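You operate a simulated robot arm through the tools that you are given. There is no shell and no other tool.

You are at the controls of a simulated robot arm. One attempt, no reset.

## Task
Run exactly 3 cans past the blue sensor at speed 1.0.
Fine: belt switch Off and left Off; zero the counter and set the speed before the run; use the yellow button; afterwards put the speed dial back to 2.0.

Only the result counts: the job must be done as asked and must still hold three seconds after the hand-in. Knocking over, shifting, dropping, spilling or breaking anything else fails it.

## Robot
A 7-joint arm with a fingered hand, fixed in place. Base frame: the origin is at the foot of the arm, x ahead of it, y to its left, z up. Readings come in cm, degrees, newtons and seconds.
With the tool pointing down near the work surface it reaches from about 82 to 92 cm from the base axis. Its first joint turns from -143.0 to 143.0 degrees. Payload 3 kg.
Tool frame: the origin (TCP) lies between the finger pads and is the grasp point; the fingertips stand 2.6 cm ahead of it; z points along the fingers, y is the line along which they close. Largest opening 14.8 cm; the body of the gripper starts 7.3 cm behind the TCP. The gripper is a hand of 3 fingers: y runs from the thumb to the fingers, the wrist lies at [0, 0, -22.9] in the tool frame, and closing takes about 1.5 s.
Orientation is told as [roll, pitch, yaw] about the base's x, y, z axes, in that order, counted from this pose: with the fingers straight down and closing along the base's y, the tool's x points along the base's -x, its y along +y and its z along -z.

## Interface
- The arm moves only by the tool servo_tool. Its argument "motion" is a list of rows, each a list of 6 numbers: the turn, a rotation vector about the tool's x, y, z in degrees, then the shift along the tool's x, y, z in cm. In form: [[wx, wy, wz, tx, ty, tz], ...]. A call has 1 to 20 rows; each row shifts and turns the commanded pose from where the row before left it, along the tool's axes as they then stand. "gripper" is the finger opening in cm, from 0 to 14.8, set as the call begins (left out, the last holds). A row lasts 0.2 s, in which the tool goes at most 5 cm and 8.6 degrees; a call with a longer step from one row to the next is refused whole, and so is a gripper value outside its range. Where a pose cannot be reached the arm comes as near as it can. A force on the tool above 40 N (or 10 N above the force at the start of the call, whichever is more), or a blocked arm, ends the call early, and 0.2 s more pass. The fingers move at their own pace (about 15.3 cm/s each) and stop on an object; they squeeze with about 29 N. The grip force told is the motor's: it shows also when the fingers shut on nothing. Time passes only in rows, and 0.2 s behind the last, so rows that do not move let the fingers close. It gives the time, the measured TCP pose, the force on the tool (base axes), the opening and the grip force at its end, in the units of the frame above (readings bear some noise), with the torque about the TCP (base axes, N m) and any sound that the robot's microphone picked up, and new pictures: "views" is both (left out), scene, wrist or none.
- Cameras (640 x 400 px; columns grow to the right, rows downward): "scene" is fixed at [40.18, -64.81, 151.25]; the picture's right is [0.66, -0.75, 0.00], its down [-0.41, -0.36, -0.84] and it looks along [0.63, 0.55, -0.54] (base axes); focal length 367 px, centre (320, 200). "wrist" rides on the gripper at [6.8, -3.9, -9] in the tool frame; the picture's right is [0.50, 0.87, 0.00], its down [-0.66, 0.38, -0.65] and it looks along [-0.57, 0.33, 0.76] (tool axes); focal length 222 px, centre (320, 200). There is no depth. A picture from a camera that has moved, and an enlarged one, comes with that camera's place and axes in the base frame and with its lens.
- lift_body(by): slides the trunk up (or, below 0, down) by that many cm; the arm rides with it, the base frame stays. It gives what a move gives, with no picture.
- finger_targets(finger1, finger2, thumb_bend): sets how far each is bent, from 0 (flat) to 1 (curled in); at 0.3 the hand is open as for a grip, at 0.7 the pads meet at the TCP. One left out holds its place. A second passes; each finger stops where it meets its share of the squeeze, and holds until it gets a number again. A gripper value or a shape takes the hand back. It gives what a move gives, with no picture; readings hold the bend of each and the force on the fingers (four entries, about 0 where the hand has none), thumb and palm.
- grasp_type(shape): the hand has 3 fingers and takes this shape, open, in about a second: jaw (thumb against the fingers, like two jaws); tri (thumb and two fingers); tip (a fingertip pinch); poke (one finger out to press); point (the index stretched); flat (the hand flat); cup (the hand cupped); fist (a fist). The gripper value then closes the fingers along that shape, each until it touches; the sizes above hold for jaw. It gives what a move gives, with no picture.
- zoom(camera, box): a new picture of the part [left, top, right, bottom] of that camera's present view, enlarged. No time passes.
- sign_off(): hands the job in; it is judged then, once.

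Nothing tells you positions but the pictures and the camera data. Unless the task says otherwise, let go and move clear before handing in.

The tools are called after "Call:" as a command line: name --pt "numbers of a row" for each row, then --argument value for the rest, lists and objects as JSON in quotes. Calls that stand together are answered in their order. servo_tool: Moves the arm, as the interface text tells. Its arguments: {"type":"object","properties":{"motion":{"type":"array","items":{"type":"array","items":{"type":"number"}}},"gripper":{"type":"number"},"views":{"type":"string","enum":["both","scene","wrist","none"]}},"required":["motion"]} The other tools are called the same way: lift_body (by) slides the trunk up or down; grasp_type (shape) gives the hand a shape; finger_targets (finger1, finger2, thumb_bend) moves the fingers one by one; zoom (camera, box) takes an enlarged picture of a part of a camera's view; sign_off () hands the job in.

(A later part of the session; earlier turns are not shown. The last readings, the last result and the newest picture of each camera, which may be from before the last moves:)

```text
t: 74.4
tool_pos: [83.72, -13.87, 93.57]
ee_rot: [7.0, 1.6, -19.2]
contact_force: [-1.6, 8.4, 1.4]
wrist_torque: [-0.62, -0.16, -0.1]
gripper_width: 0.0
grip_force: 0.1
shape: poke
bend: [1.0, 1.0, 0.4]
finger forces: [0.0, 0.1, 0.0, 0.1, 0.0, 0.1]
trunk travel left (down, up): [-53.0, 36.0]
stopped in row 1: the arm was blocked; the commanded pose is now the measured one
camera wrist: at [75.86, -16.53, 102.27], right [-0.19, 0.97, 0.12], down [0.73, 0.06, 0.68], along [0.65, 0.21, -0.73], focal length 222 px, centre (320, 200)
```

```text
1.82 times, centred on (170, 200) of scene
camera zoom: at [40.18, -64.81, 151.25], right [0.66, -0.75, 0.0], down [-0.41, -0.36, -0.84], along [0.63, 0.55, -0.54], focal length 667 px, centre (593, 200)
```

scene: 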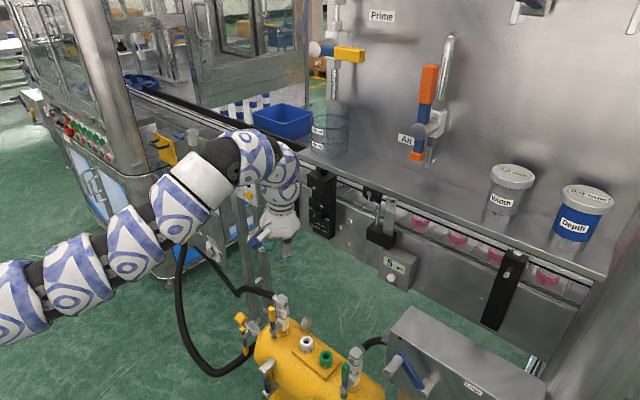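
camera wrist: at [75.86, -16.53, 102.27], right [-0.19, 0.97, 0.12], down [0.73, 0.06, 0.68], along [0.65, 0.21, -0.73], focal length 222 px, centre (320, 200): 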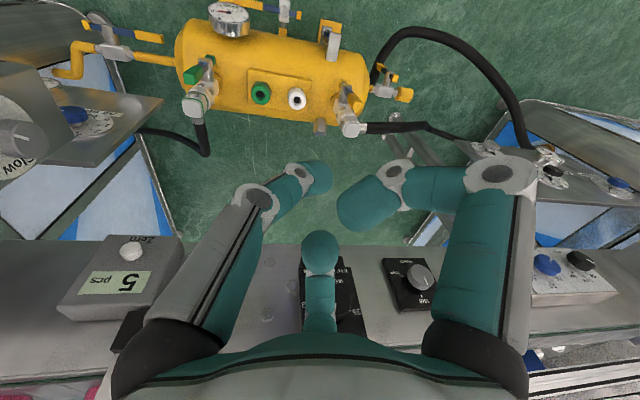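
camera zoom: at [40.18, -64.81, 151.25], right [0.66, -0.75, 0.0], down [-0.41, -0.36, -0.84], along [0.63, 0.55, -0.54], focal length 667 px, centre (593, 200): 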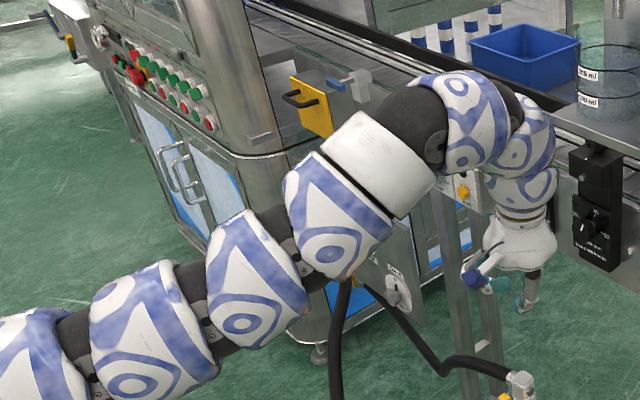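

The posture here is unstable, so I'll back out toward +y right away to the region where tracking was clean.

Call:
servo_tool --pt "0 0 0 0.27 2.0 -0.6" --pt "0 0 0 0.27 2.0 -0.6" --pt "0 0 0 0.27 2.0 -0.6" --pt "0 0 0 0.27 2.0 -0.6" --pt "0 0 0 0.27 2.0 -0.6" --pt "0 0 0 0 0 0" --views "scene"

```text
t: 75.5
tool_pos: [73.63, -7.91, 105.02]
ee_rot: [7.9, -0.8, -18.8]
contact_force: [-14.5, 39.2, -49.1]
wrist_torque: [-2.7, -1.6, -0.78]
gripper_width: 0.02
grip_force: 0.1
shape: poke
bend: [1.0, 1.0, 0.92]
finger forces: [0.1, 0.0, 0.0, 0.1, 0.1, 0.0]
trunk travel left (down, up): [-53.0, 36.0]
stopped in row 5: the arm was blocked; the commanded pose is now the measured one
```

scene: 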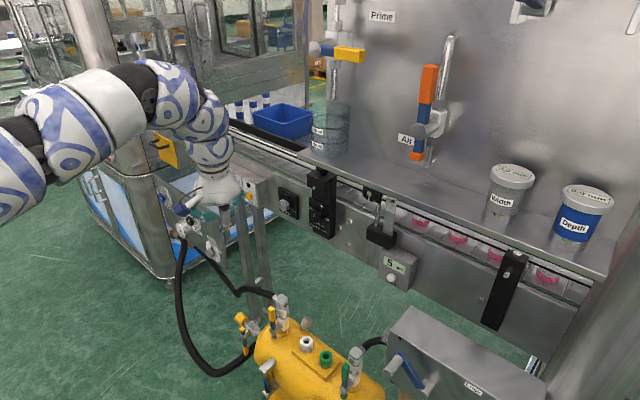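

It swung again but toward a safer area. Holding to let it settle.

Call:
servo_tool --pt "0 0 0 0 0 0" --views "scene"

```text
t: 75.8
tool_pos: [65.95, -19.56, 70.38]
ee_rot: [-6.4, 14.6, -5.1]
contact_force: [-73.1, 6.5, -41.2]
wrist_torque: [-0.46, -4.95, 0.98]
gripper_width: 0.02
grip_force: 0.1
shape: poke
bend: [1.0, 1.0, 0.91]
finger forces: [0.0, 0.0, 0.0, 0.1, 0.0, 0.0]
trunk travel left (down, up): [-53.0, 36.0]
stopped in row 1: the arm was blocked; the commanded pose is now the measured one
```

scene: 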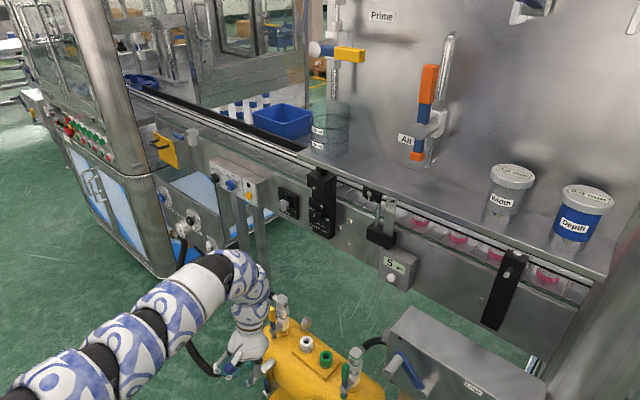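

Call:
servo_tool --pt "0 0 0 0 0 0" --views "scene"

```text
t: 76.1
tool_pos: [55.85, 36.88, 89.31]
ee_rot: [6.9, -12.8, 38.0]
contact_force: [-76.2, -36.4, -16.0]
wrist_torque: [3.4, -6.97, -1.29]
gripper_width: 0.0
grip_force: 0.0
shape: poke
bend: [1.0, 1.0, 0.4]
finger forces: [0.1, 0.0, 0.0, 0.1, 0.1, 0.0]
trunk travel left (down, up): [-53.0, 36.0]
stopped in row 1: the force on the tool passed its limit at 155 N (the readings are from after the stop); the commanded pose is now the measured one
```

scene: 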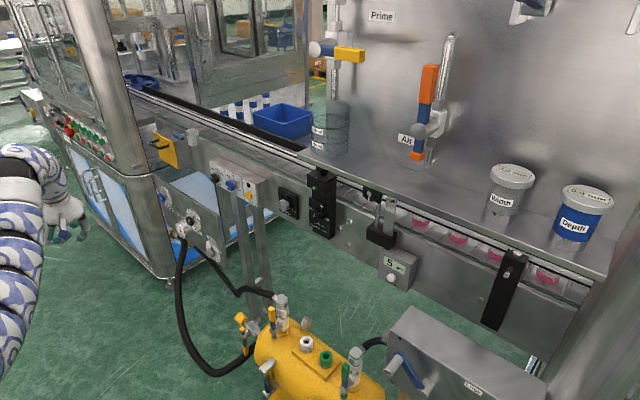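

Call:
servo_tool --pt "0 0 0 0 0 0" --views "scene"

```text
t: 76.4
tool_pos: [55.32, 39.96, 77.89]
ee_rot: [-20.9, 19.2, 12.5]
contact_force: [-61.5, -77.8, 22.1]
wrist_torque: [6.37, -4.73, 0.69]
gripper_width: 0.04
grip_force: 0.0
shape: poke
bend: [1.0, 1.0, 0.39]
finger forces: [0.1, 0.0, 0.0, 0.1, 0.1, 0.0]
trunk travel left (down, up): [-53.0, 36.0]
stopped in row 1: the arm was blocked; the commanded pose is now the measured one
```

scene: 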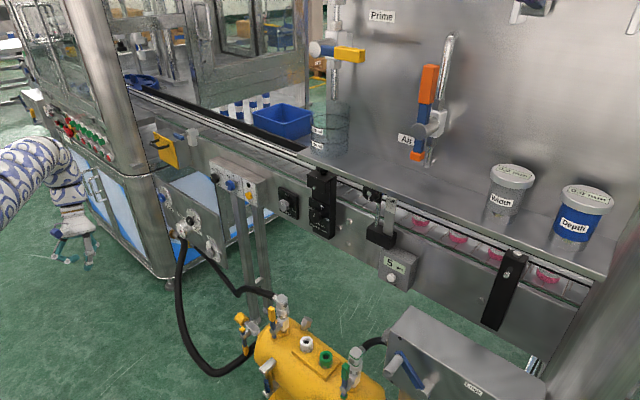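

Call:
servo_tool --pt "0 0 0 0 0 0" --views "scene"

```text
t: 76.7
tool_pos: [53.46, 34.63, 82.14]
ee_rot: [-10.3, 6.0, 2.5]
contact_force: [-4.0, 7.3, 3.4]
wrist_torque: [-0.69, -0.51, 0.16]
gripper_width: 0.0
grip_force: 0.1
shape: poke
bend: [1.0, 1.0, 0.4]
finger forces: [0.0, 0.0, 0.0, 0.0, 0.0, 0.0]
trunk travel left (down, up): [-53.0, 36.0]
stopped in row 1: the arm was blocked; the commanded pose is now the measured one
```

scene: 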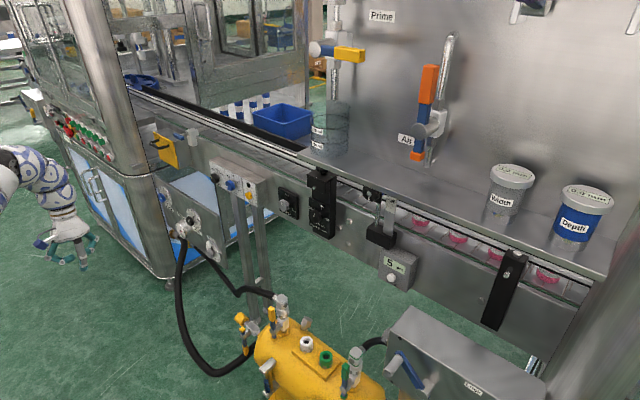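

Call:
servo_tool --pt "0 0 0 0 0 0" --views "both"

```text
t: 77.0
tool_pos: [57.06, 30.84, 81.41]
ee_rot: [-9.5, 6.6, 6.0]
contact_force: [1.1, -0.4, 0.5]
wrist_torque: [-0.03, 0.09, -0.03]
gripper_width: 0.01
grip_force: 0.0
shape: poke
bend: [1.0, 1.0, 0.4]
finger forces: [0.0, 0.0, 0.0, 0.0, 0.0, 0.0]
trunk travel left (down, up): [-53.0, 36.0]
stopped in row 1: the arm was blocked; the commanded pose is now the measured one
camera wrist: at [51.73, 27.76, 91.75], right [-0.6, 0.8, -0.09], down [0.66, 0.55, 0.5], along [0.45, 0.25, -0.86], focal length 222 px, centre (320, 200)
```

scene: 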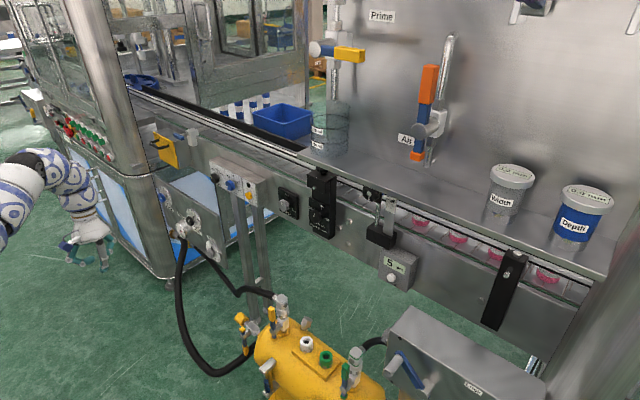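
wrist: 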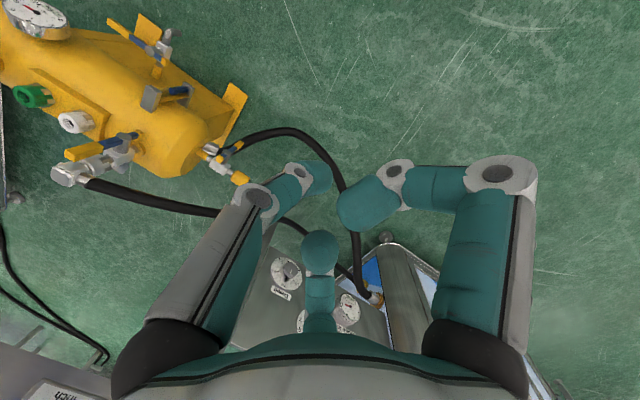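

The swinging has mostly died down. Holding once more.

Call:
servo_tool --pt "0 0 0 0 0 0" --pt "0 0 0 0 0 0" --views "none"

Call:
servo_tool --pt "0 0 0 0 0 0" --pt "0 0 0 0 0 0" --views "scene"

```text
t: 77.7
tool_pos: [56.02, 33.72, 81.42]
ee_rot: [-9.7, 6.6, 7.0]
contact_force: [-0.8, -0.6, -0.4]
wrist_torque: [0.0, -0.01, 0.0]
gripper_width: 0.0
grip_force: 0.0
shape: poke
bend: [1.0, 1.0, 0.4]
finger forces: [0.0, 0.0, 0.1, 0.0, 0.0, 0.0]
trunk travel left (down, up): [-53.0, 36.0]
```

```text
t: 78.2
tool_pos: [56.25, 33.48, 81.47]
ee_rot: [-9.6, 6.5, 6.9]
contact_force: [0.9, 0.0, 0.0]
wrist_torque: [0.02, -0.01, -0.03]
gripper_width: 0.0
grip_force: 0.2
shape: poke
bend: [1.0, 1.0, 0.4]
finger forces: [0.0, 0.1, 0.1, 0.0, 0.0, 0.1]
trunk travel left (down, up): [-53.0, 36.0]
```

scene: 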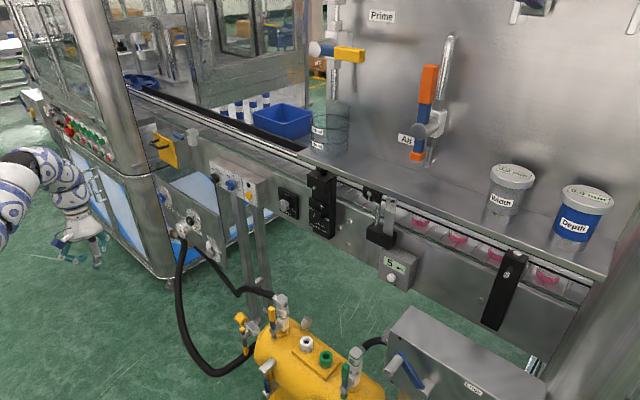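

Settled at (56, 33.5, 81.5), apparently in a more folded, healthier posture. I'll level the hand and then try small azimuth steps again from here.

Call:
servo_tool --pt "-3.2 -2.2 0 0 0 0" --pt "-3.2 -2.2 0 0 0 0" --pt "-3.2 -2.2 0 0 0 0" --pt "0 0 0 0 0 0" --views "none"

Call:
servo_tool --pt "0 0 1.5 -0.7 -1.56 0" --pt "0 0 1.5 -0.7 -1.56 0" --pt "0 0 1.5 -0.7 -1.56 0" --pt "0 0 1.5 -0.7 -1.56 0" --pt "0 0 0 0 0 0" --views "scene"

```text
t: 79.2
tool_pos: [56.32, 33.4, 81.5]
ee_rot: [0.0, -0.2, 7.5]
contact_force: [0.0, 0.2, 0.6]
wrist_torque: [0.02, 0.02, -0.04]
gripper_width: 0.0
grip_force: 0.0
shape: poke
bend: [1.0, 1.0, 0.4]
finger forces: [0.0, 0.0, 0.1, 0.1, 0.0, 0.1]
trunk travel left (down, up): [-53.0, 36.0]
```

```text
t: 80.5
tool_pos: [59.66, 27.43, 81.33]
ee_rot: [0.2, 0.1, 1.3]
contact_force: [0.0, 0.1, 0.1]
wrist_torque: [0.0, 0.0, -0.02]
gripper_width: 0.02
grip_force: 0.1
shape: poke
bend: [1.0, 1.0, 0.4]
finger forces: [0.1, 0.0, 0.0, 0.0, 0.0, 0.0]
trunk travel left (down, up): [-53.0, 36.0]
```

scene: 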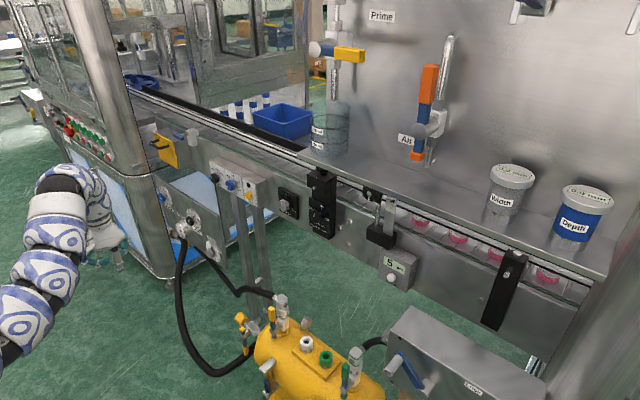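

Tracking is perfect in this posture. Continuing the slow swing around the base axis.

Call:
servo_tool --pt "0 0 1.5 -0.7 -1.56 0" --pt "0 0 1.5 -0.7 -1.56 0" --pt "0 0 1.5 -0.7 -1.56 0" --pt "0 0 1.5 -0.7 -1.56 0" --pt "0 0 1.5 -0.7 -1.56 0" --pt "0 0 1.5 -0.7 -1.56 0" --pt "0 0 1.5 -0.7 -1.56 0" --pt "0 0 1.5 -0.7 -1.56 0" --pt "0 0 0 0 0 0" --views "scene"

```text
t: 82.5
tool_pos: [64.43, 14.48, 81.4]
ee_rot: [0.1, -0.1, -10.7]
contact_force: [0.2, 0.7, 0.4]
wrist_torque: [-0.01, 0.04, -0.01]
gripper_width: 0.0
grip_force: 0.0
shape: poke
bend: [1.0, 1.0, 0.4]
finger forces: [0.0, 0.0, 0.1, 0.0, 0.0, 0.0]
trunk travel left (down, up): [-53.0, 36.0]
```

scene: 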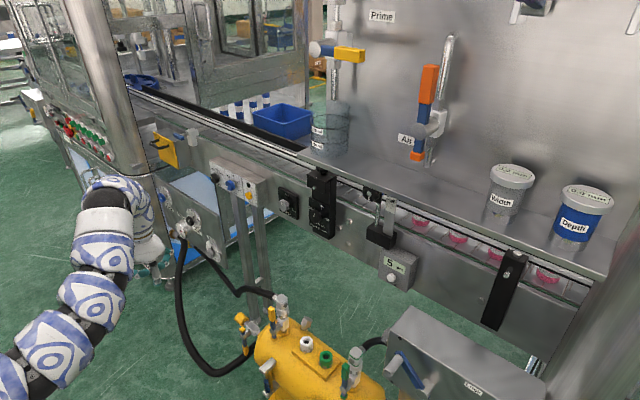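

Call:
servo_tool --pt "0 0 1.5 -0.7 -1.56 0" --pt "0 0 1.5 -0.7 -1.56 0" --pt "0 0 1.5 -0.7 -1.56 0" --pt "0 0 1.5 -0.7 -1.56 0" --pt "0 0 1.5 -0.7 -1.56 0" --pt "0 0 1.5 -0.7 -1.56 0" --pt "0 0 1.5 -0.7 -1.56 0" --pt "0 0 1.5 -0.7 -1.56 0" --pt "0 0 0 0 0 0" --views "none"

Call:
servo_tool --pt "0 0 1.5 -0.7 -1.56 0" --pt "0 0 1.5 -0.7 -1.56 0" --pt "0 0 1.5 -0.7 -1.56 0" --pt "0 0 1.5 -0.7 -1.56 0" --pt "0 0 0 0 0 0" --views "scene"

```text
t: 84.5
tool_pos: [66.5, 1.2, 81.37]
ee_rot: [0.1, 0.0, -22.6]
contact_force: [-0.3, -1.0, 1.1]
wrist_torque: [0.01, -0.01, -0.01]
gripper_width: 0.0
grip_force: 0.1
shape: poke
bend: [1.0, 1.0, 0.4]
finger forces: [0.1, 0.0, 0.0, 0.0, 0.1, 0.0]
trunk travel left (down, up): [-53.0, 36.0]
```

```text
t: 85.7
tool_pos: [66.29, -5.83, 81.55]
ee_rot: [0.0, 0.0, -28.7]
contact_force: [0.5, -0.3, 0.2]
wrist_torque: [-0.03, 0.02, 0.04]
gripper_width: 0.0
grip_force: 0.0
shape: poke
bend: [1.0, 1.0, 0.4]
finger forces: [0.1, 0.1, 0.1, 0.1, 0.1, 0.0]
trunk travel left (down, up): [-53.0, 36.0]
```

scene: 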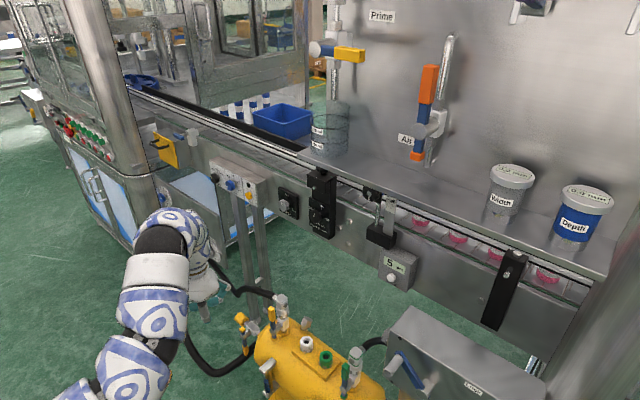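

Past y=0 with clean tracking. Continuing, rising slightly for clearance above the tank.

Call:
servo_tool --pt "0 0 1.5 -0.7 -1.56 -0.6" --pt "0 0 1.5 -0.7 -1.56 -0.6" --pt "0 0 1.5 -0.7 -1.56 -0.6" --pt "0 0 1.5 -0.7 -1.56 -0.6" --pt "0 0 1.5 -0.7 -1.56 -0.6" --pt "0 0 1.5 -0.7 -1.56 -0.6" --pt "0 0 1.5 -0.7 -1.56 -0.6" --pt "0 0 1.5 -0.7 -1.56 -0.6" --pt "0 0 0 0 0 0" --views "both"

```text
t: 87.7
tool_pos: [62.13, -10.29, 82.41]
ee_rot: [0.6, 0.1, -40.6]
contact_force: [0.1, -0.2, 0.4]
wrist_torque: [0.02, 0.0, -0.04]
gripper_width: 0.0
grip_force: 0.0
shape: poke
bend: [1.0, 1.0, 0.4]
finger forces: [0.0, 0.0, 0.0, 0.0, 0.1, 0.0]
out of reach, approached as far as the arm can: row 2, 3, 4, 5, 6, 7, 8
trunk travel left (down, up): [-53.0, 36.0]
camera wrist: at [54.37, -8.98, 91.51], right [0.18, 0.98, 0.01], down [0.74, -0.14, 0.66], along [0.65, -0.11, -0.75], focal length 222 px, centre (320, 200)
```

scene: 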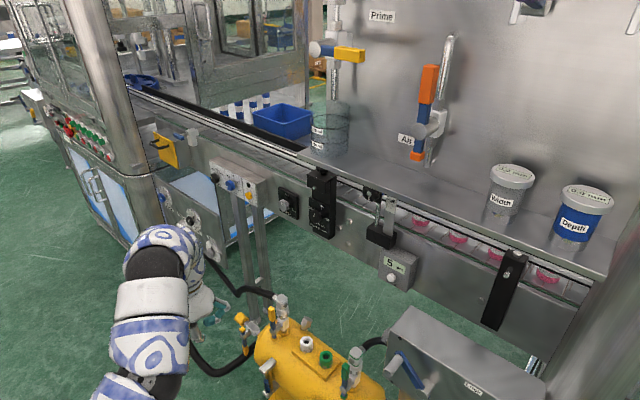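
wrist: 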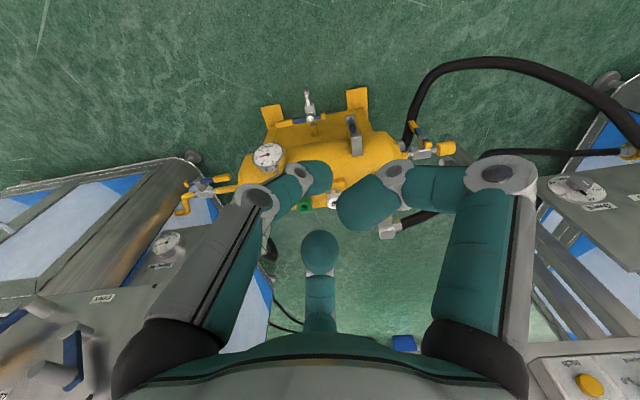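

The last call's extra upward motion may have taken me over the inner reach limit. I'll move slightly outward and down, then retry pure azimuth steps.

Call:
servo_tool --pt "0 0 0 -1.2 0.9 0.3" --pt "0 0 0 -1.2 0.9 0.3" --pt "0 0 0 -1.2 0.9 0.3" --pt "0 0 0 0 0 0" --views "none"

```text
t: 88.7
tool_pos: [66.74, -10.45, 81.56]
ee_rot: [0.2, 0.1, -40.6]
contact_force: [-0.3, -0.5, 0.4]
wrist_torque: [0.0, 0.04, 0.02]
gripper_width: 0.01
grip_force: 0.0
shape: poke
bend: [1.0, 1.0, 0.4]
finger forces: [0.0, 0.1, 0.0, 0.0, 0.0, 0.0]
trunk travel left (down, up): [-53.0, 36.0]
```

Call:
servo_tool --pt "0 0 0 -0.79 -1.28 0" --pt "0 0 0 -0.79 -1.28 0" --pt "0 0 0 -0.79 -1.28 0" --pt "0 0 0 0 0 0" --pt "0 0 0 0 0 0" --views "none"

```text
t: 89.8
tool_pos: [66.15, -15.09, 81.59]
ee_rot: [0.1, 0.0, -40.7]
contact_force: [-0.9, 0.7, 0.5]
wrist_torque: [0.03, 0.0, 0.03]
gripper_width: 0.0
grip_force: 0.0
shape: poke
bend: [1.0, 1.0, 0.4]
finger forces: [0.0, 0.0, 0.0, 0.0, 0.0, 0.0]
trunk travel left (down, up): [-53.0, 36.0]
```

It tracks perfectly past y=−15 in this posture. Continuing in the same way.

Call:
servo_tool --pt "0 0 0 -0.79 -1.28 0" --pt "0 0 0 -0.79 -1.28 0" --pt "0 0 0 -0.79 -1.28 0" --pt "0 0 0 -0.79 -1.28 0" --pt "0 0 0 0 0 0" --views "scene"

```text
t: 91.0
tool_pos: [65.09, -20.88, 81.56]
ee_rot: [0.0, 0.0, -40.5]
contact_force: [-0.7, 0.2, 0.4]
wrist_torque: [0.0, 0.01, 0.0]
gripper_width: 0.0
grip_force: 0.1
shape: poke
bend: [1.0, 1.0, 0.4]
finger forces: [0.1, 0.0, 0.0, 0.1, 0.0, 0.0]
trunk travel left (down, up): [-53.0, 36.0]
```

scene: 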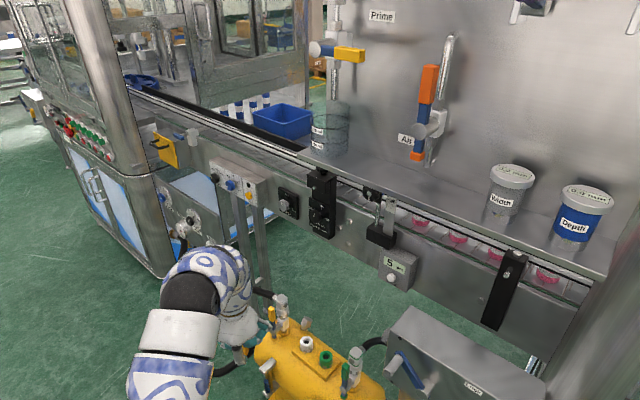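

Excellent. Continuing to about az −25°, then I'll turn the yaw back toward the counter.

Call:
servo_tool --pt "0 0 0 -0.52 -1.41 0" --pt "0 0 0 -0.52 -1.41 0" --pt "0 0 0 -0.52 -1.41 0" --pt "0 0 0 -0.52 -1.41 0" --pt "0 0 0 -0.52 -1.41 0" --pt "0 0 0 0 0 0" --views "none"

Call:
servo_tool --pt "0 0 -4 0 0 0" --pt "0 0 -4 0 0 0" --pt "0 0 -4 0 0 0" --pt "0 0 -4 0 0 0" --pt "0 0 -4 0 0 0" --pt "0 0 -4 0 0 0" --pt "0 0 -4 0 0 0" --pt "0 0 0 0 0 0" --views "both"

```text
t: 92.5
tool_pos: [62.48, -28.07, 81.58]
ee_rot: [0.2, 0.0, -40.7]
contact_force: [0.2, -0.7, 0.0]
wrist_torque: [-0.02, 0.01, 0.0]
gripper_width: 0.0
grip_force: 0.0
shape: poke
bend: [1.0, 1.0, 0.4]
finger forces: [0.1, 0.0, 0.0, 0.0, 0.0, 0.0]
trunk travel left (down, up): [-53.0, 36.0]
```

```text
t: 94.2
tool_pos: [62.4, -27.95, 81.67]
ee_rot: [0.1, 0.0, -12.5]
contact_force: [0.9, 0.3, 0.3]
wrist_torque: [-0.01, -0.02, 0.01]
gripper_width: 0.01
grip_force: 0.1
shape: poke
bend: [1.0, 1.0, 0.4]
finger forces: [0.0, 0.0, 0.0, 0.0, 0.0, 0.0]
trunk travel left (down, up): [-53.0, 36.0]
camera wrist: at [54.91, -30.48, 90.78], right [-0.3, 0.95, 0.0], down [0.72, 0.23, 0.65], along [0.62, 0.2, -0.76], focal length 222 px, centre (320, 200)
```

scene: 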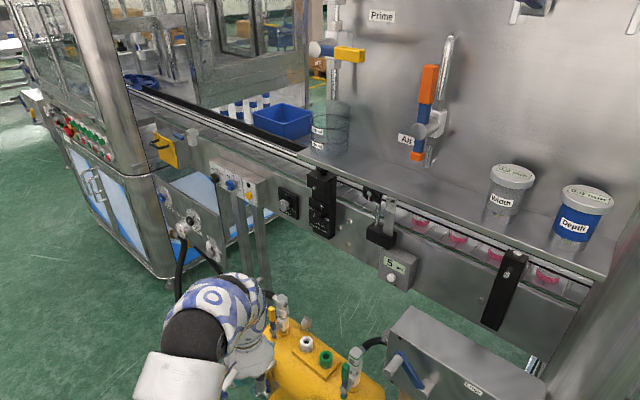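
wrist: 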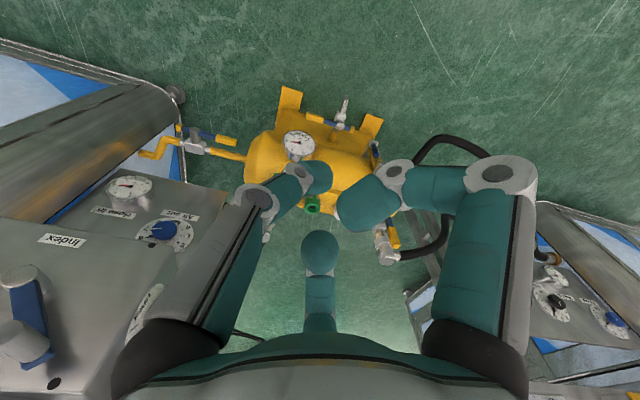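

At (62, −28, 82) facing the counter side; the Index box lever is at about (83, −50, 83), which I'll keep clear of. Now I'll start pitching the hand up toward horizontal.

Call:
servo_tool --pt "0 -6 0 -2.4 0 0" --pt "0 -6 0 -2.4 0 0" --pt "0 -6 0 -2.4 0 0" --pt "0 -6 0 -2.4 0 0" --pt "0 0 0 0 0 0" --views "none"

```text
t: 95.5
tool_pos: [71.56, -30.35, 83.06]
ee_rot: [0.1, -24.1, -12.6]
contact_force: [0.1, -0.1, -1.1]
wrist_torque: [-0.01, 0.0, 0.01]
gripper_width: 0.0
grip_force: 0.2
shape: poke
bend: [1.0, 1.0, 0.4]
finger forces: [0.1, 0.0, 0.0, 0.0, 0.2, 0.0]
trunk travel left (down, up): [-53.0, 36.0]
```

Call:
servo_tool --pt "0 -6 0 -2.4 0 0" --pt "0 -6 0 -2.4 0 0" --pt "0 -6 0 -2.4 0 0" --pt "0 -6 0 -2.4 0 0" --pt "0 -6 0 -2.4 0 0" --pt "0 0 0 0 0 0" --views "scene"

```text
t: 96.8
tool_pos: [80.76, -32.17, 90.37]
ee_rot: [0.1, -54.1, -12.7]
contact_force: [0.1, 0.0, 0.7]
wrist_torque: [-0.02, -0.07, -0.02]
gripper_width: 0.01
grip_force: 0.1
shape: poke
bend: [1.0, 1.0, 0.4]
finger forces: [0.0, 0.0, 0.0, 0.0, 0.1, 0.1]
trunk travel left (down, up): [-53.0, 36.0]
```

scene: 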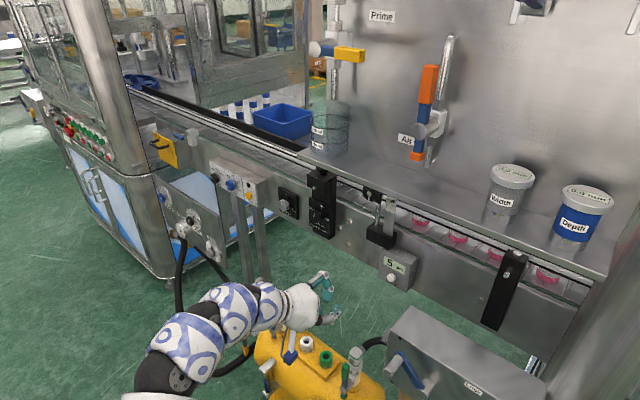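

Going well. Finishing the pitch to horizontal.

Call:
servo_tool --pt "0 -6 0 -2.4 0 0" --pt "0 -6 0 -2.4 0 0" --pt "0 -6 0 -2.4 0 0" --pt "0 -6 0 -2.4 0 0" --pt "0 -6 0 -2.4 0 0" --pt "0 -6 0 -2.4 0 0" --pt "0 0 0 0 0 0" --views "scene"

```text
t: 98.5
tool_pos: [86.03, -33.3, 103.45]
ee_rot: [142.7, -89.9, -155.3]
contact_force: [-0.7, 0.6, 0.3]
wrist_torque: [-0.02, -0.01, 0.0]
gripper_width: 0.0
grip_force: 0.1
shape: poke
bend: [1.0, 1.0, 0.4]
finger forces: [0.0, 0.0, 0.1, 0.1, 0.0, 0.0]
trunk travel left (down, up): [-53.0, 36.0]
```

scene: 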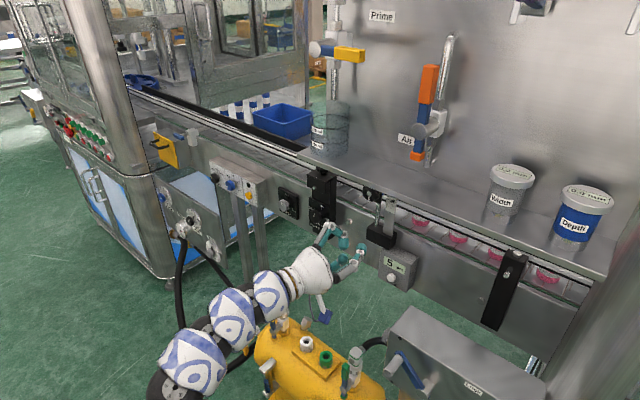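

Horizontal at (86, −33, 103). I'll raise the arm 15 cm, roll the hand so its camera sits above, then lower the trunk to bring the hand level with the Zero button.

Call:
servo_tool --pt "0 0 0 -2.5 0 0" --pt "0 0 0 -2.5 0 0" --pt "0 0 0 -2.5 0 0" --pt "0 0 0 -2.5 0 0" --pt "0 0 0 -2.5 0 0" --pt "0 0 0 -2.5 0 0" --pt "0 0 0 0 0 0" --views "none"

Call:
servo_tool --pt "0 0 -6 0 0 0" --pt "0 0 -6 0 0 0" --pt "0 0 -6 0 0 0" --pt "0 0 -6 0 0 0" --pt "0 0 -6 0 0 0" --pt "0 0 -6 0 0 0" --pt "0 0 -6 0 0 0" --pt "0 0 -6 0 0 0" --pt "0 0 -6 0 0 0" --pt "0 0 -6 0 0 0" --pt "0 0 0 0 0 0" --views "both"

```text
t: 99.8
tool_pos: [85.56, -33.22, 116.5]
ee_rot: [33.9, -89.8, -46.4]
contact_force: [-31.9, 4.2, -18.3]
wrist_torque: [-0.68, -1.37, 0.98]
gripper_width: 0.02
grip_force: 0.2
shape: poke
bend: [1.0, 1.0, 0.4]
finger forces: [0.0, 36.0, 0.0, 0.0, 0.0, 0.0]
trunk travel left (down, up): [-53.0, 36.0]
stopped in row 6: the force on the tool passed its limit at 44 N (the readings are from after the stop); the commanded pose is now the measured one
```

```text
t: 102.2
tool_pos: [85.7, -33.18, 116.49]
ee_rot: [-89.8, -30.0, 77.4]
contact_force: [1.0, -0.1, -0.5]
wrist_torque: [-0.03, 0.01, -0.02]
gripper_width: 0.0
grip_force: 0.0
shape: poke
bend: [1.0, 1.0, 0.4]
finger forces: [0.1, 0.0, 0.1, 0.0, 0.1, 0.0]
trunk travel left (down, up): [-53.0, 36.0]
camera wrist: at [75.18, -38.99, 116.6], right [0.0, 0.0, -1.0], down [-0.47, 0.88, 0.0], along [0.88, 0.47, 0.0], focal length 222 px, centre (320, 200)
```

scene: 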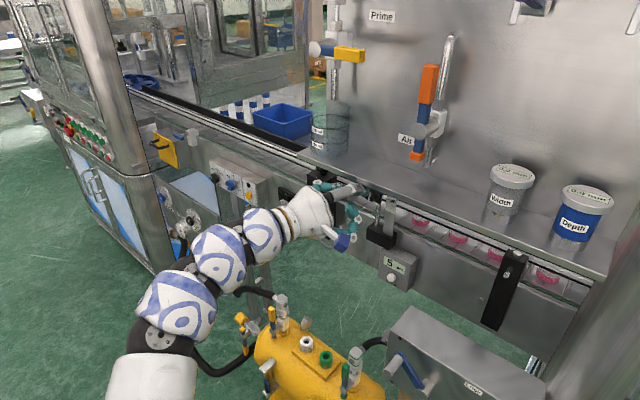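
wrist: 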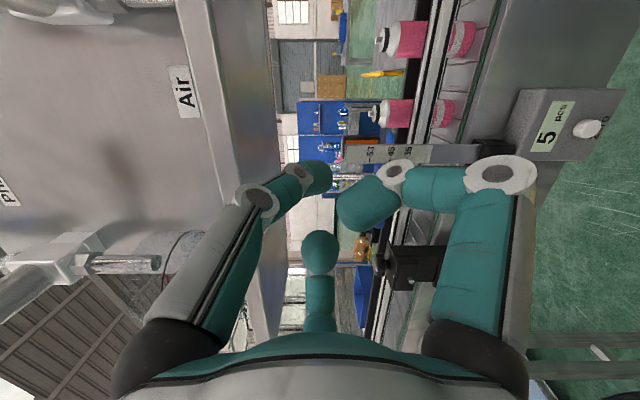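

The finger brushed the underside of the shelf, whose front edge I now place at about x=87, z=120 (it explains the earlier "blocked" reports). The hand is in front of it and free now; items on the shelf are unmoved. I'll lower the trunk to bring the hand to z≈83.

Call:
lift_body --by -33.4

Call:
servo_tool --pt "0 0 0 0 0 0" --views "both"

Call:
zoom --camera "scene" --box '[300, 60, 640, 300]'

```text
t: 105.4
tool_pos: [85.78, -33.24, 83.11]
ee_rot: [-89.9, -30.1, 77.4]
contact_force: [-0.7, 0.6, -0.4]
wrist_torque: [0.0, 0.03, 0.01]
gripper_width: 0.0
grip_force: 0.1
shape: poke
bend: [1.0, 1.0, 0.4]
finger forces: [0.0, 0.1, 0.0, 0.0, 0.0, 0.0]
trunk travel left (down, up): [-19.6, 69.4]
```

```text
t: 105.8
tool_pos: [85.75, -33.18, 83.03]
ee_rot: [-89.7, -30.1, 77.5]
contact_force: [-0.6, 1.2, 0.0]
wrist_torque: [0.02, 0.04, 0.03]
gripper_width: 0.0
grip_force: 0.1
shape: poke
bend: [1.0, 1.0, 0.4]
finger forces: [0.0, 0.1, 0.1, 0.0, 0.0, 0.1]
trunk travel left (down, up): [-19.6, 69.4]
camera wrist: at [75.18, -38.99, 83.19], right [0.0, 0.0, -1.0], down [-0.47, 0.88, 0.0], along [0.88, 0.47, 0.0], focal length 222 px, centre (320, 200)
```

scene: 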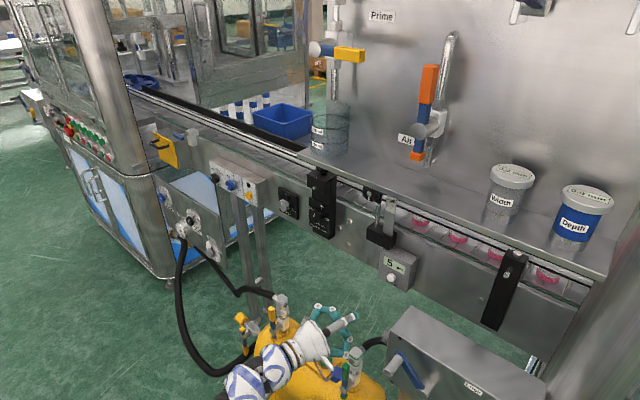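
wrist: 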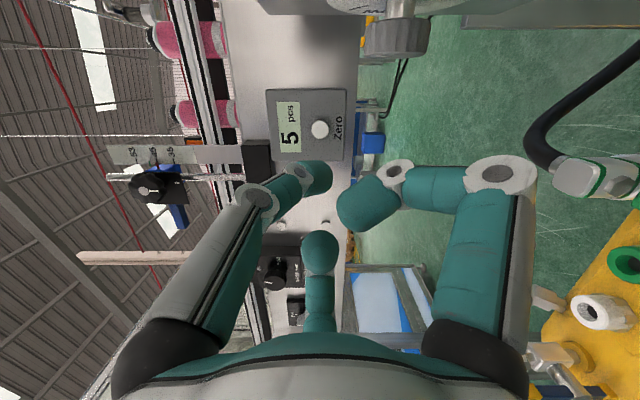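

```text
1.67 times, centred on (470, 180) of scene
camera zoom: at [40.18, -64.81, 151.25], right [0.66, -0.75, 0.0], down [-0.41, -0.36, -0.84], along [0.63, 0.55, -0.54], focal length 612 px, centre (70, 233)
```

zoom: 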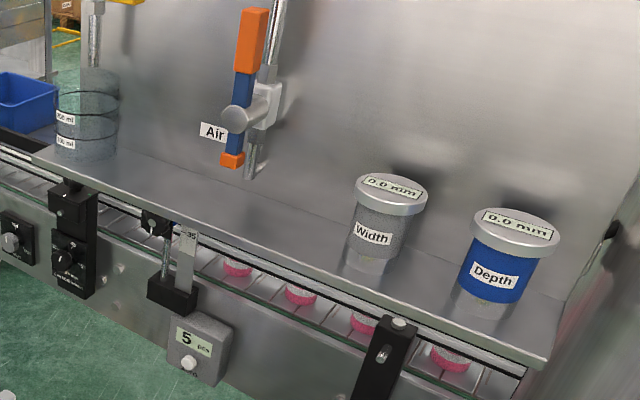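

I have a clear view of Zero: centre at about y=−33.8, z=83.2. The Index box's "Fast" knob is close on the right (≈(90.5, −41, 79)), so I'll roll the hand to put the camera on top and keep that side clear.

Call:
servo_tool --pt "0 0 -8 0 0 0" --pt "0 0 -8 0 0 0" --pt "0 0 -8 0 0 0" --pt "0 0 -8 0 0 0" --pt "0 0 -8 0 0 0" --pt "0 0 -8 0 0 0" --pt "0 0 -8 0 0 0" --pt "0 0 -8 0 0 0" --pt "0 0 -8 0 0 0" --pt "0 0 -8 0 0 0" --pt "0 0 0 0 0 0" --views "both"

```text
t: 108.2
tool_pos: [85.82, -33.32, 82.92]
ee_rot: [-89.7, 50.0, 77.7]
contact_force: [-0.1, -0.8, -0.4]
wrist_torque: [-0.03, 0.02, -0.01]
gripper_width: 0.0
grip_force: 0.1
shape: poke
bend: [1.0, 1.0, 0.4]
finger forces: [0.0, 0.0, 0.0, 0.1, 0.1, 0.1]
trunk travel left (down, up): [-19.6, 69.4]
camera wrist: at [76.67, -32.68, 90.82], right [-0.21, -0.96, -0.17], down [-0.61, 0.27, -0.74], along [0.76, -0.05, -0.65], focal length 222 px, centre (320, 200)
```

scene: 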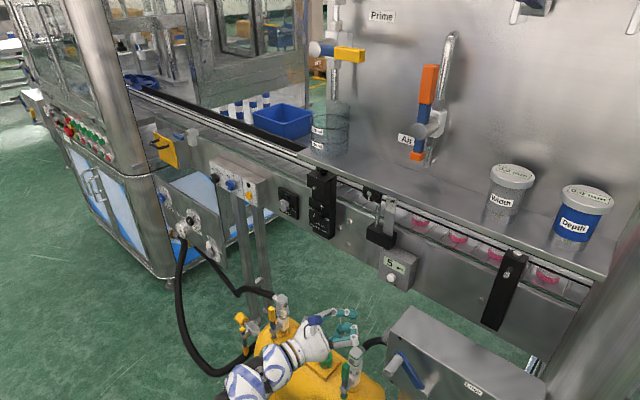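
wrist: 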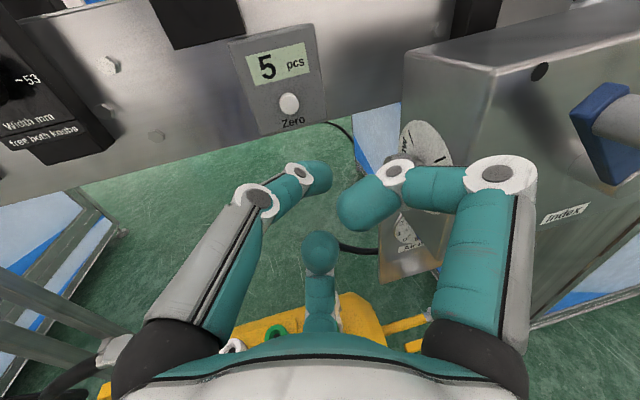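

Great view from above: the display, Zero button and Index box are all clear. I'll advance along +x in steps, watching clearance on the right.

Call:
servo_tool --pt "0 0 0 -0.219 -0.305 1.6" --pt "0 0 0 -0.219 -0.305 1.6" --pt "0 0 0 -0.219 -0.305 1.6" --pt "0 0 0 0 0 0" --views "both"

```text
t: 109.2
tool_pos: [89.58, -32.55, 81.66]
ee_rot: [-90.3, 49.5, 76.8]
contact_force: [-0.4, -0.7, -0.2]
wrist_torque: [-0.01, 0.02, -0.03]
gripper_width: 0.0
grip_force: 0.1
shape: poke
bend: [1.0, 1.0, 0.4]
finger forces: [0.0, 0.0, 0.0, 0.0, 0.0, 0.0]
out of reach, approached as far as the arm can: row 2, 3
trunk travel left (down, up): [-19.6, 69.4]
camera wrist: at [80.33, -32.06, 89.39], right [-0.22, -0.96, -0.18], down [-0.6, 0.28, -0.75], along [0.77, -0.05, -0.64], focal length 222 px, centre (320, 200)
```

scene: 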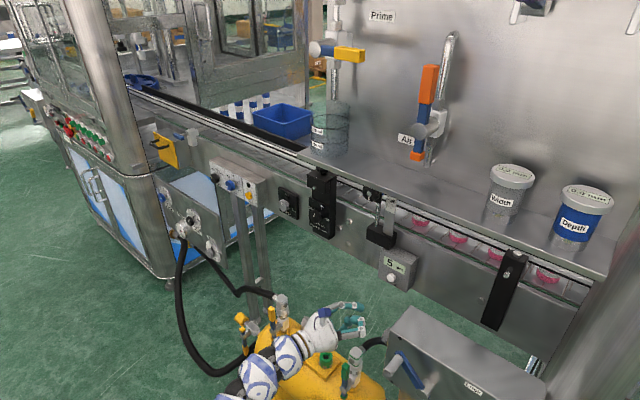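
wrist: 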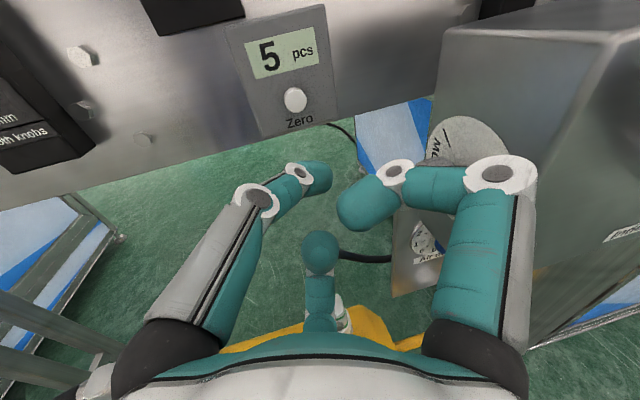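

The roll is near its limit in this direction. I'll back off and roll to the other end (thumb on the right, camera below), which also gives more clearance from the Index box.

Call:
servo_tool --pt "0 0 0 0.25 0.3 -1.79" --pt "0 0 0 0.25 0.3 -1.79" --pt "0 0 0 0.25 0.3 -1.79" --pt "0 0 0 0 0 0" --views "none"

Call:
servo_tool --pt "0 0 7.75 0 0 0" --pt "0 0 7.75 0 0 0" --pt "0 0 7.75 0 0 0" --pt "0 0 7.75 0 0 0" --pt "0 0 7.75 0 0 0" --pt "0 0 7.75 0 0 0" --pt "0 0 7.75 0 0 0" --pt "0 0 7.75 0 0 0" --pt "0 0 7.75 0 0 0" --pt "0 0 7.75 0 0 0" --pt "0 0 7.75 0 0 0" --pt "0 0 7.75 0 0 0" --pt "0 0 7.75 0 0 0" --pt "0 0 7.75 0 0 0" --pt "0 0 7.75 0 0 0" --pt "0 0 7.75 0 0 0" --pt "0 0 7.75 0 0 0" --pt "0 0 7.75 0 0 0" --pt "0 0 0 0 0 0" --views "both"

```text
t: 110.2
tool_pos: [84.09, -32.41, 81.97]
ee_rot: [-89.8, 49.9, 77.6]
contact_force: [0.1, -0.5, 0.2]
wrist_torque: [0.0, 0.03, 0.01]
gripper_width: 0.01
grip_force: 0.0
shape: poke
bend: [1.0, 1.0, 0.4]
finger forces: [0.0, 0.1, 0.1, 0.1, 0.0, 0.1]
trunk travel left (down, up): [-19.6, 69.4]
```

```text
t: 114.2
tool_pos: [84.08, -32.13, 81.6]
ee_rot: [-60.1, -89.6, 47.6]
contact_force: [0.1, 0.6, 0.1]
wrist_torque: [0.02, 0.01, -0.04]
gripper_width: 0.0
grip_force: 0.1
shape: poke
bend: [1.0, 1.0, 0.4]
finger forces: [0.1, 0.0, 0.0, 0.1, 0.0, 0.0]
trunk travel left (down, up): [-19.6, 69.4]
camera wrist: at [74.33, -34.21, 74.99], right [0.19, 0.84, -0.5], down [-0.55, 0.51, 0.66], along [0.81, 0.16, 0.56], focal length 222 px, centre (320, 200)
```

scene: 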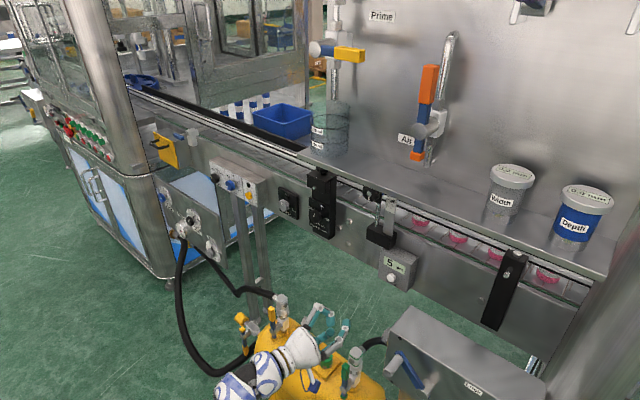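
wrist: 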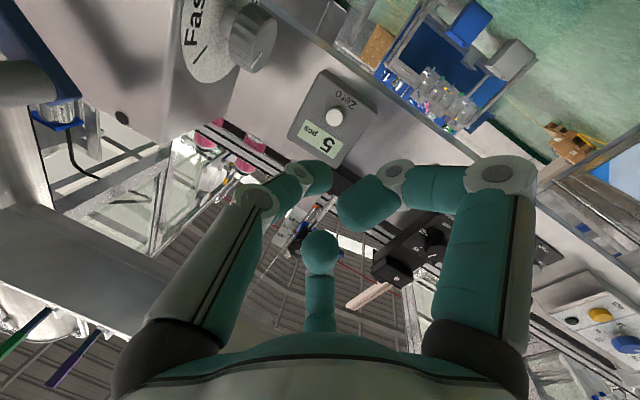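

Good: Zero is at about (103.6, −33.6, 83) from this view too, and the Fast knob is well to the side. Advancing in two stages.

Call:
servo_tool --pt "0 0 0 -0.19 0.226 1.6" --pt "0 0 0 -0.19 0.226 1.6" --pt "0 0 0 -0.19 0.226 1.6" --pt "0 0 0 -0.19 0.226 1.6" --pt "0 0 0 0 0 0" --views "none"

Call:
servo_tool --pt "0 0 0 -0.19 0.226 1.6" --pt "0 0 0 -0.19 0.226 1.6" --pt "0 0 0 0 0 0" --views "both"

```text
t: 115.4
tool_pos: [90.36, -32.45, 82.34]
ee_rot: [-66.5, -89.6, 54.0]
contact_force: [0.4, -0.9, -0.1]
wrist_torque: [0.02, 0.0, -0.01]
gripper_width: 0.0
grip_force: 0.0
shape: poke
bend: [1.0, 1.0, 0.4]
finger forces: [0.0, 0.0, 0.0, 0.1, 0.1, 0.0]
trunk travel left (down, up): [-19.6, 69.4]
```

```text
t: 116.2
tool_pos: [93.75, -32.94, 82.76]
ee_rot: [-70.0, -89.6, 57.6]
contact_force: [-0.5, 0.5, 0.0]
wrist_torque: [0.02, 0.0, 0.04]
gripper_width: 0.04
grip_force: 0.0
shape: poke
bend: [1.0, 1.0, 0.4]
finger forces: [0.0, 0.1, 0.0, 0.0, 0.0, 0.0]
trunk travel left (down, up): [-19.6, 69.4]
camera wrist: at [83.99, -34.9, 76.14], right [0.18, 0.84, -0.51], down [-0.55, 0.51, 0.65], along [0.81, 0.16, 0.56], focal length 222 px, centre (320, 200)
```

scene: 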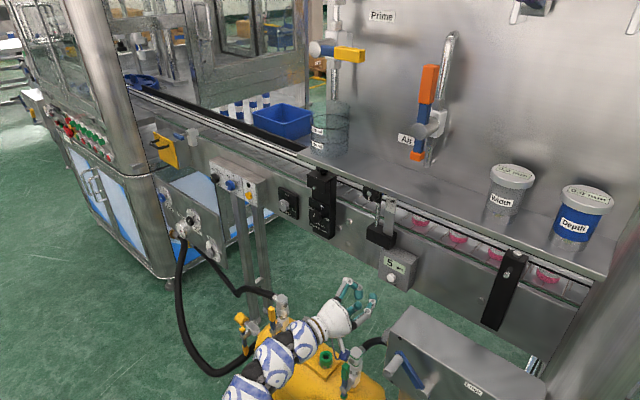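
wrist: 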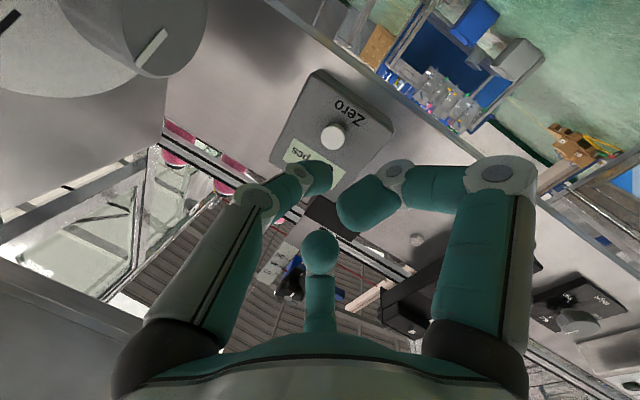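

Aligned with Zero; clear of the Fast knob. Advancing to just in front of the button.

Call:
servo_tool --pt "0 0 0 -0.083 0.22 1.23" --pt "0 0 0 -0.083 0.22 1.23" --pt "0 0 0 -0.083 0.22 1.23" --pt "0 0 0 0 0 0" --views "both"

Call:
zoom --camera "wrist" --box '[220, 80, 420, 240]'

Call:
zoom --camera "scene" --box '[320, 220, 440, 330]'

```text
t: 117.2
tool_pos: [97.53, -33.31, 82.94]
ee_rot: [-67.5, -89.6, 54.9]
contact_force: [0.6, 0.1, 0.2]
wrist_torque: [0.01, 0.0, -0.02]
gripper_width: 0.0
grip_force: 0.0
shape: poke
bend: [1.0, 1.0, 0.4]
finger forces: [0.0, 0.1, 0.1, 0.1, 0.0, 0.1]
trunk travel left (down, up): [-19.6, 69.4]
camera wrist: at [87.8, -35.26, 76.31], right [0.19, 0.84, -0.51], down [-0.55, 0.51, 0.65], along [0.81, 0.16, 0.56], focal length 222 px, centre (320, 200)
```

scene: 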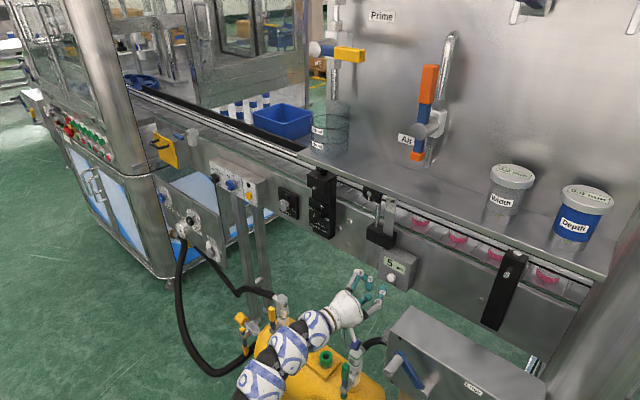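
wrist: 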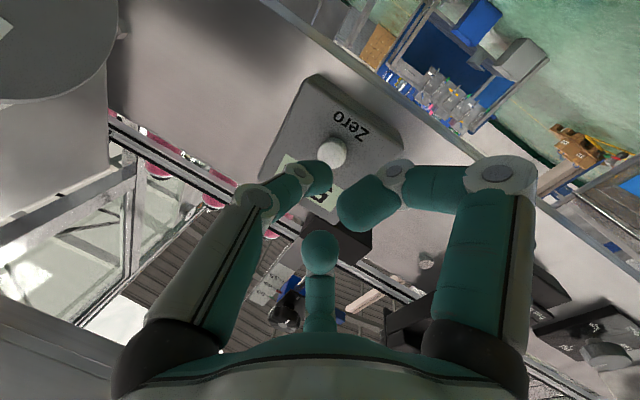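

```text
2.50 times, centred on (320, 160) of wrist
camera zoom: at [87.8, -35.26, 76.31], right [0.19, 0.84, -0.51], down [-0.55, 0.51, 0.65], along [0.81, 0.16, 0.56], focal length 555 px, centre (320, 300)
```

zoom: 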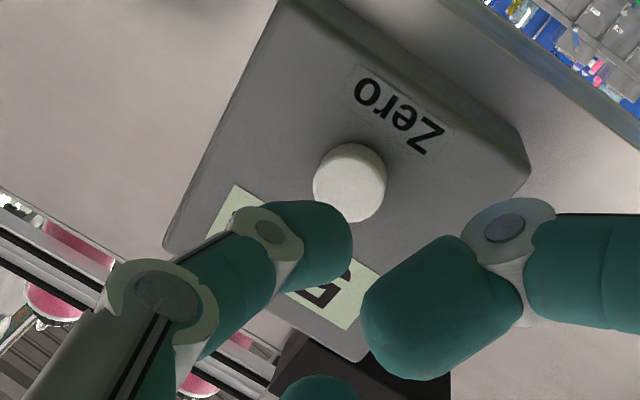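

```text
3.64 times, centred on (380, 275) of scene
camera zoom: at [40.18, -64.81, 151.25], right [0.66, -0.75, 0.0], down [-0.41, -0.36, -0.84], along [0.63, 0.55, -0.54], focal length 1334 px, centre (102, -73)
```

zoom: 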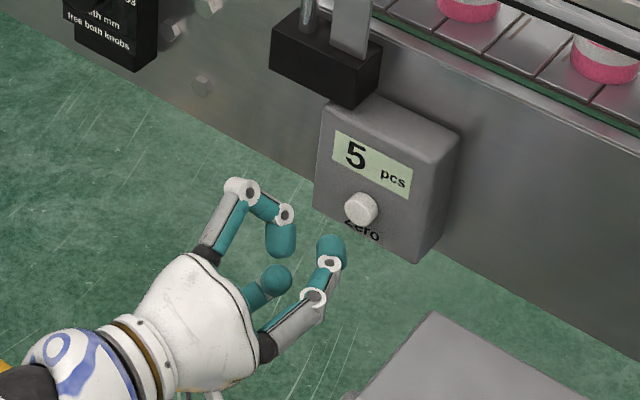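

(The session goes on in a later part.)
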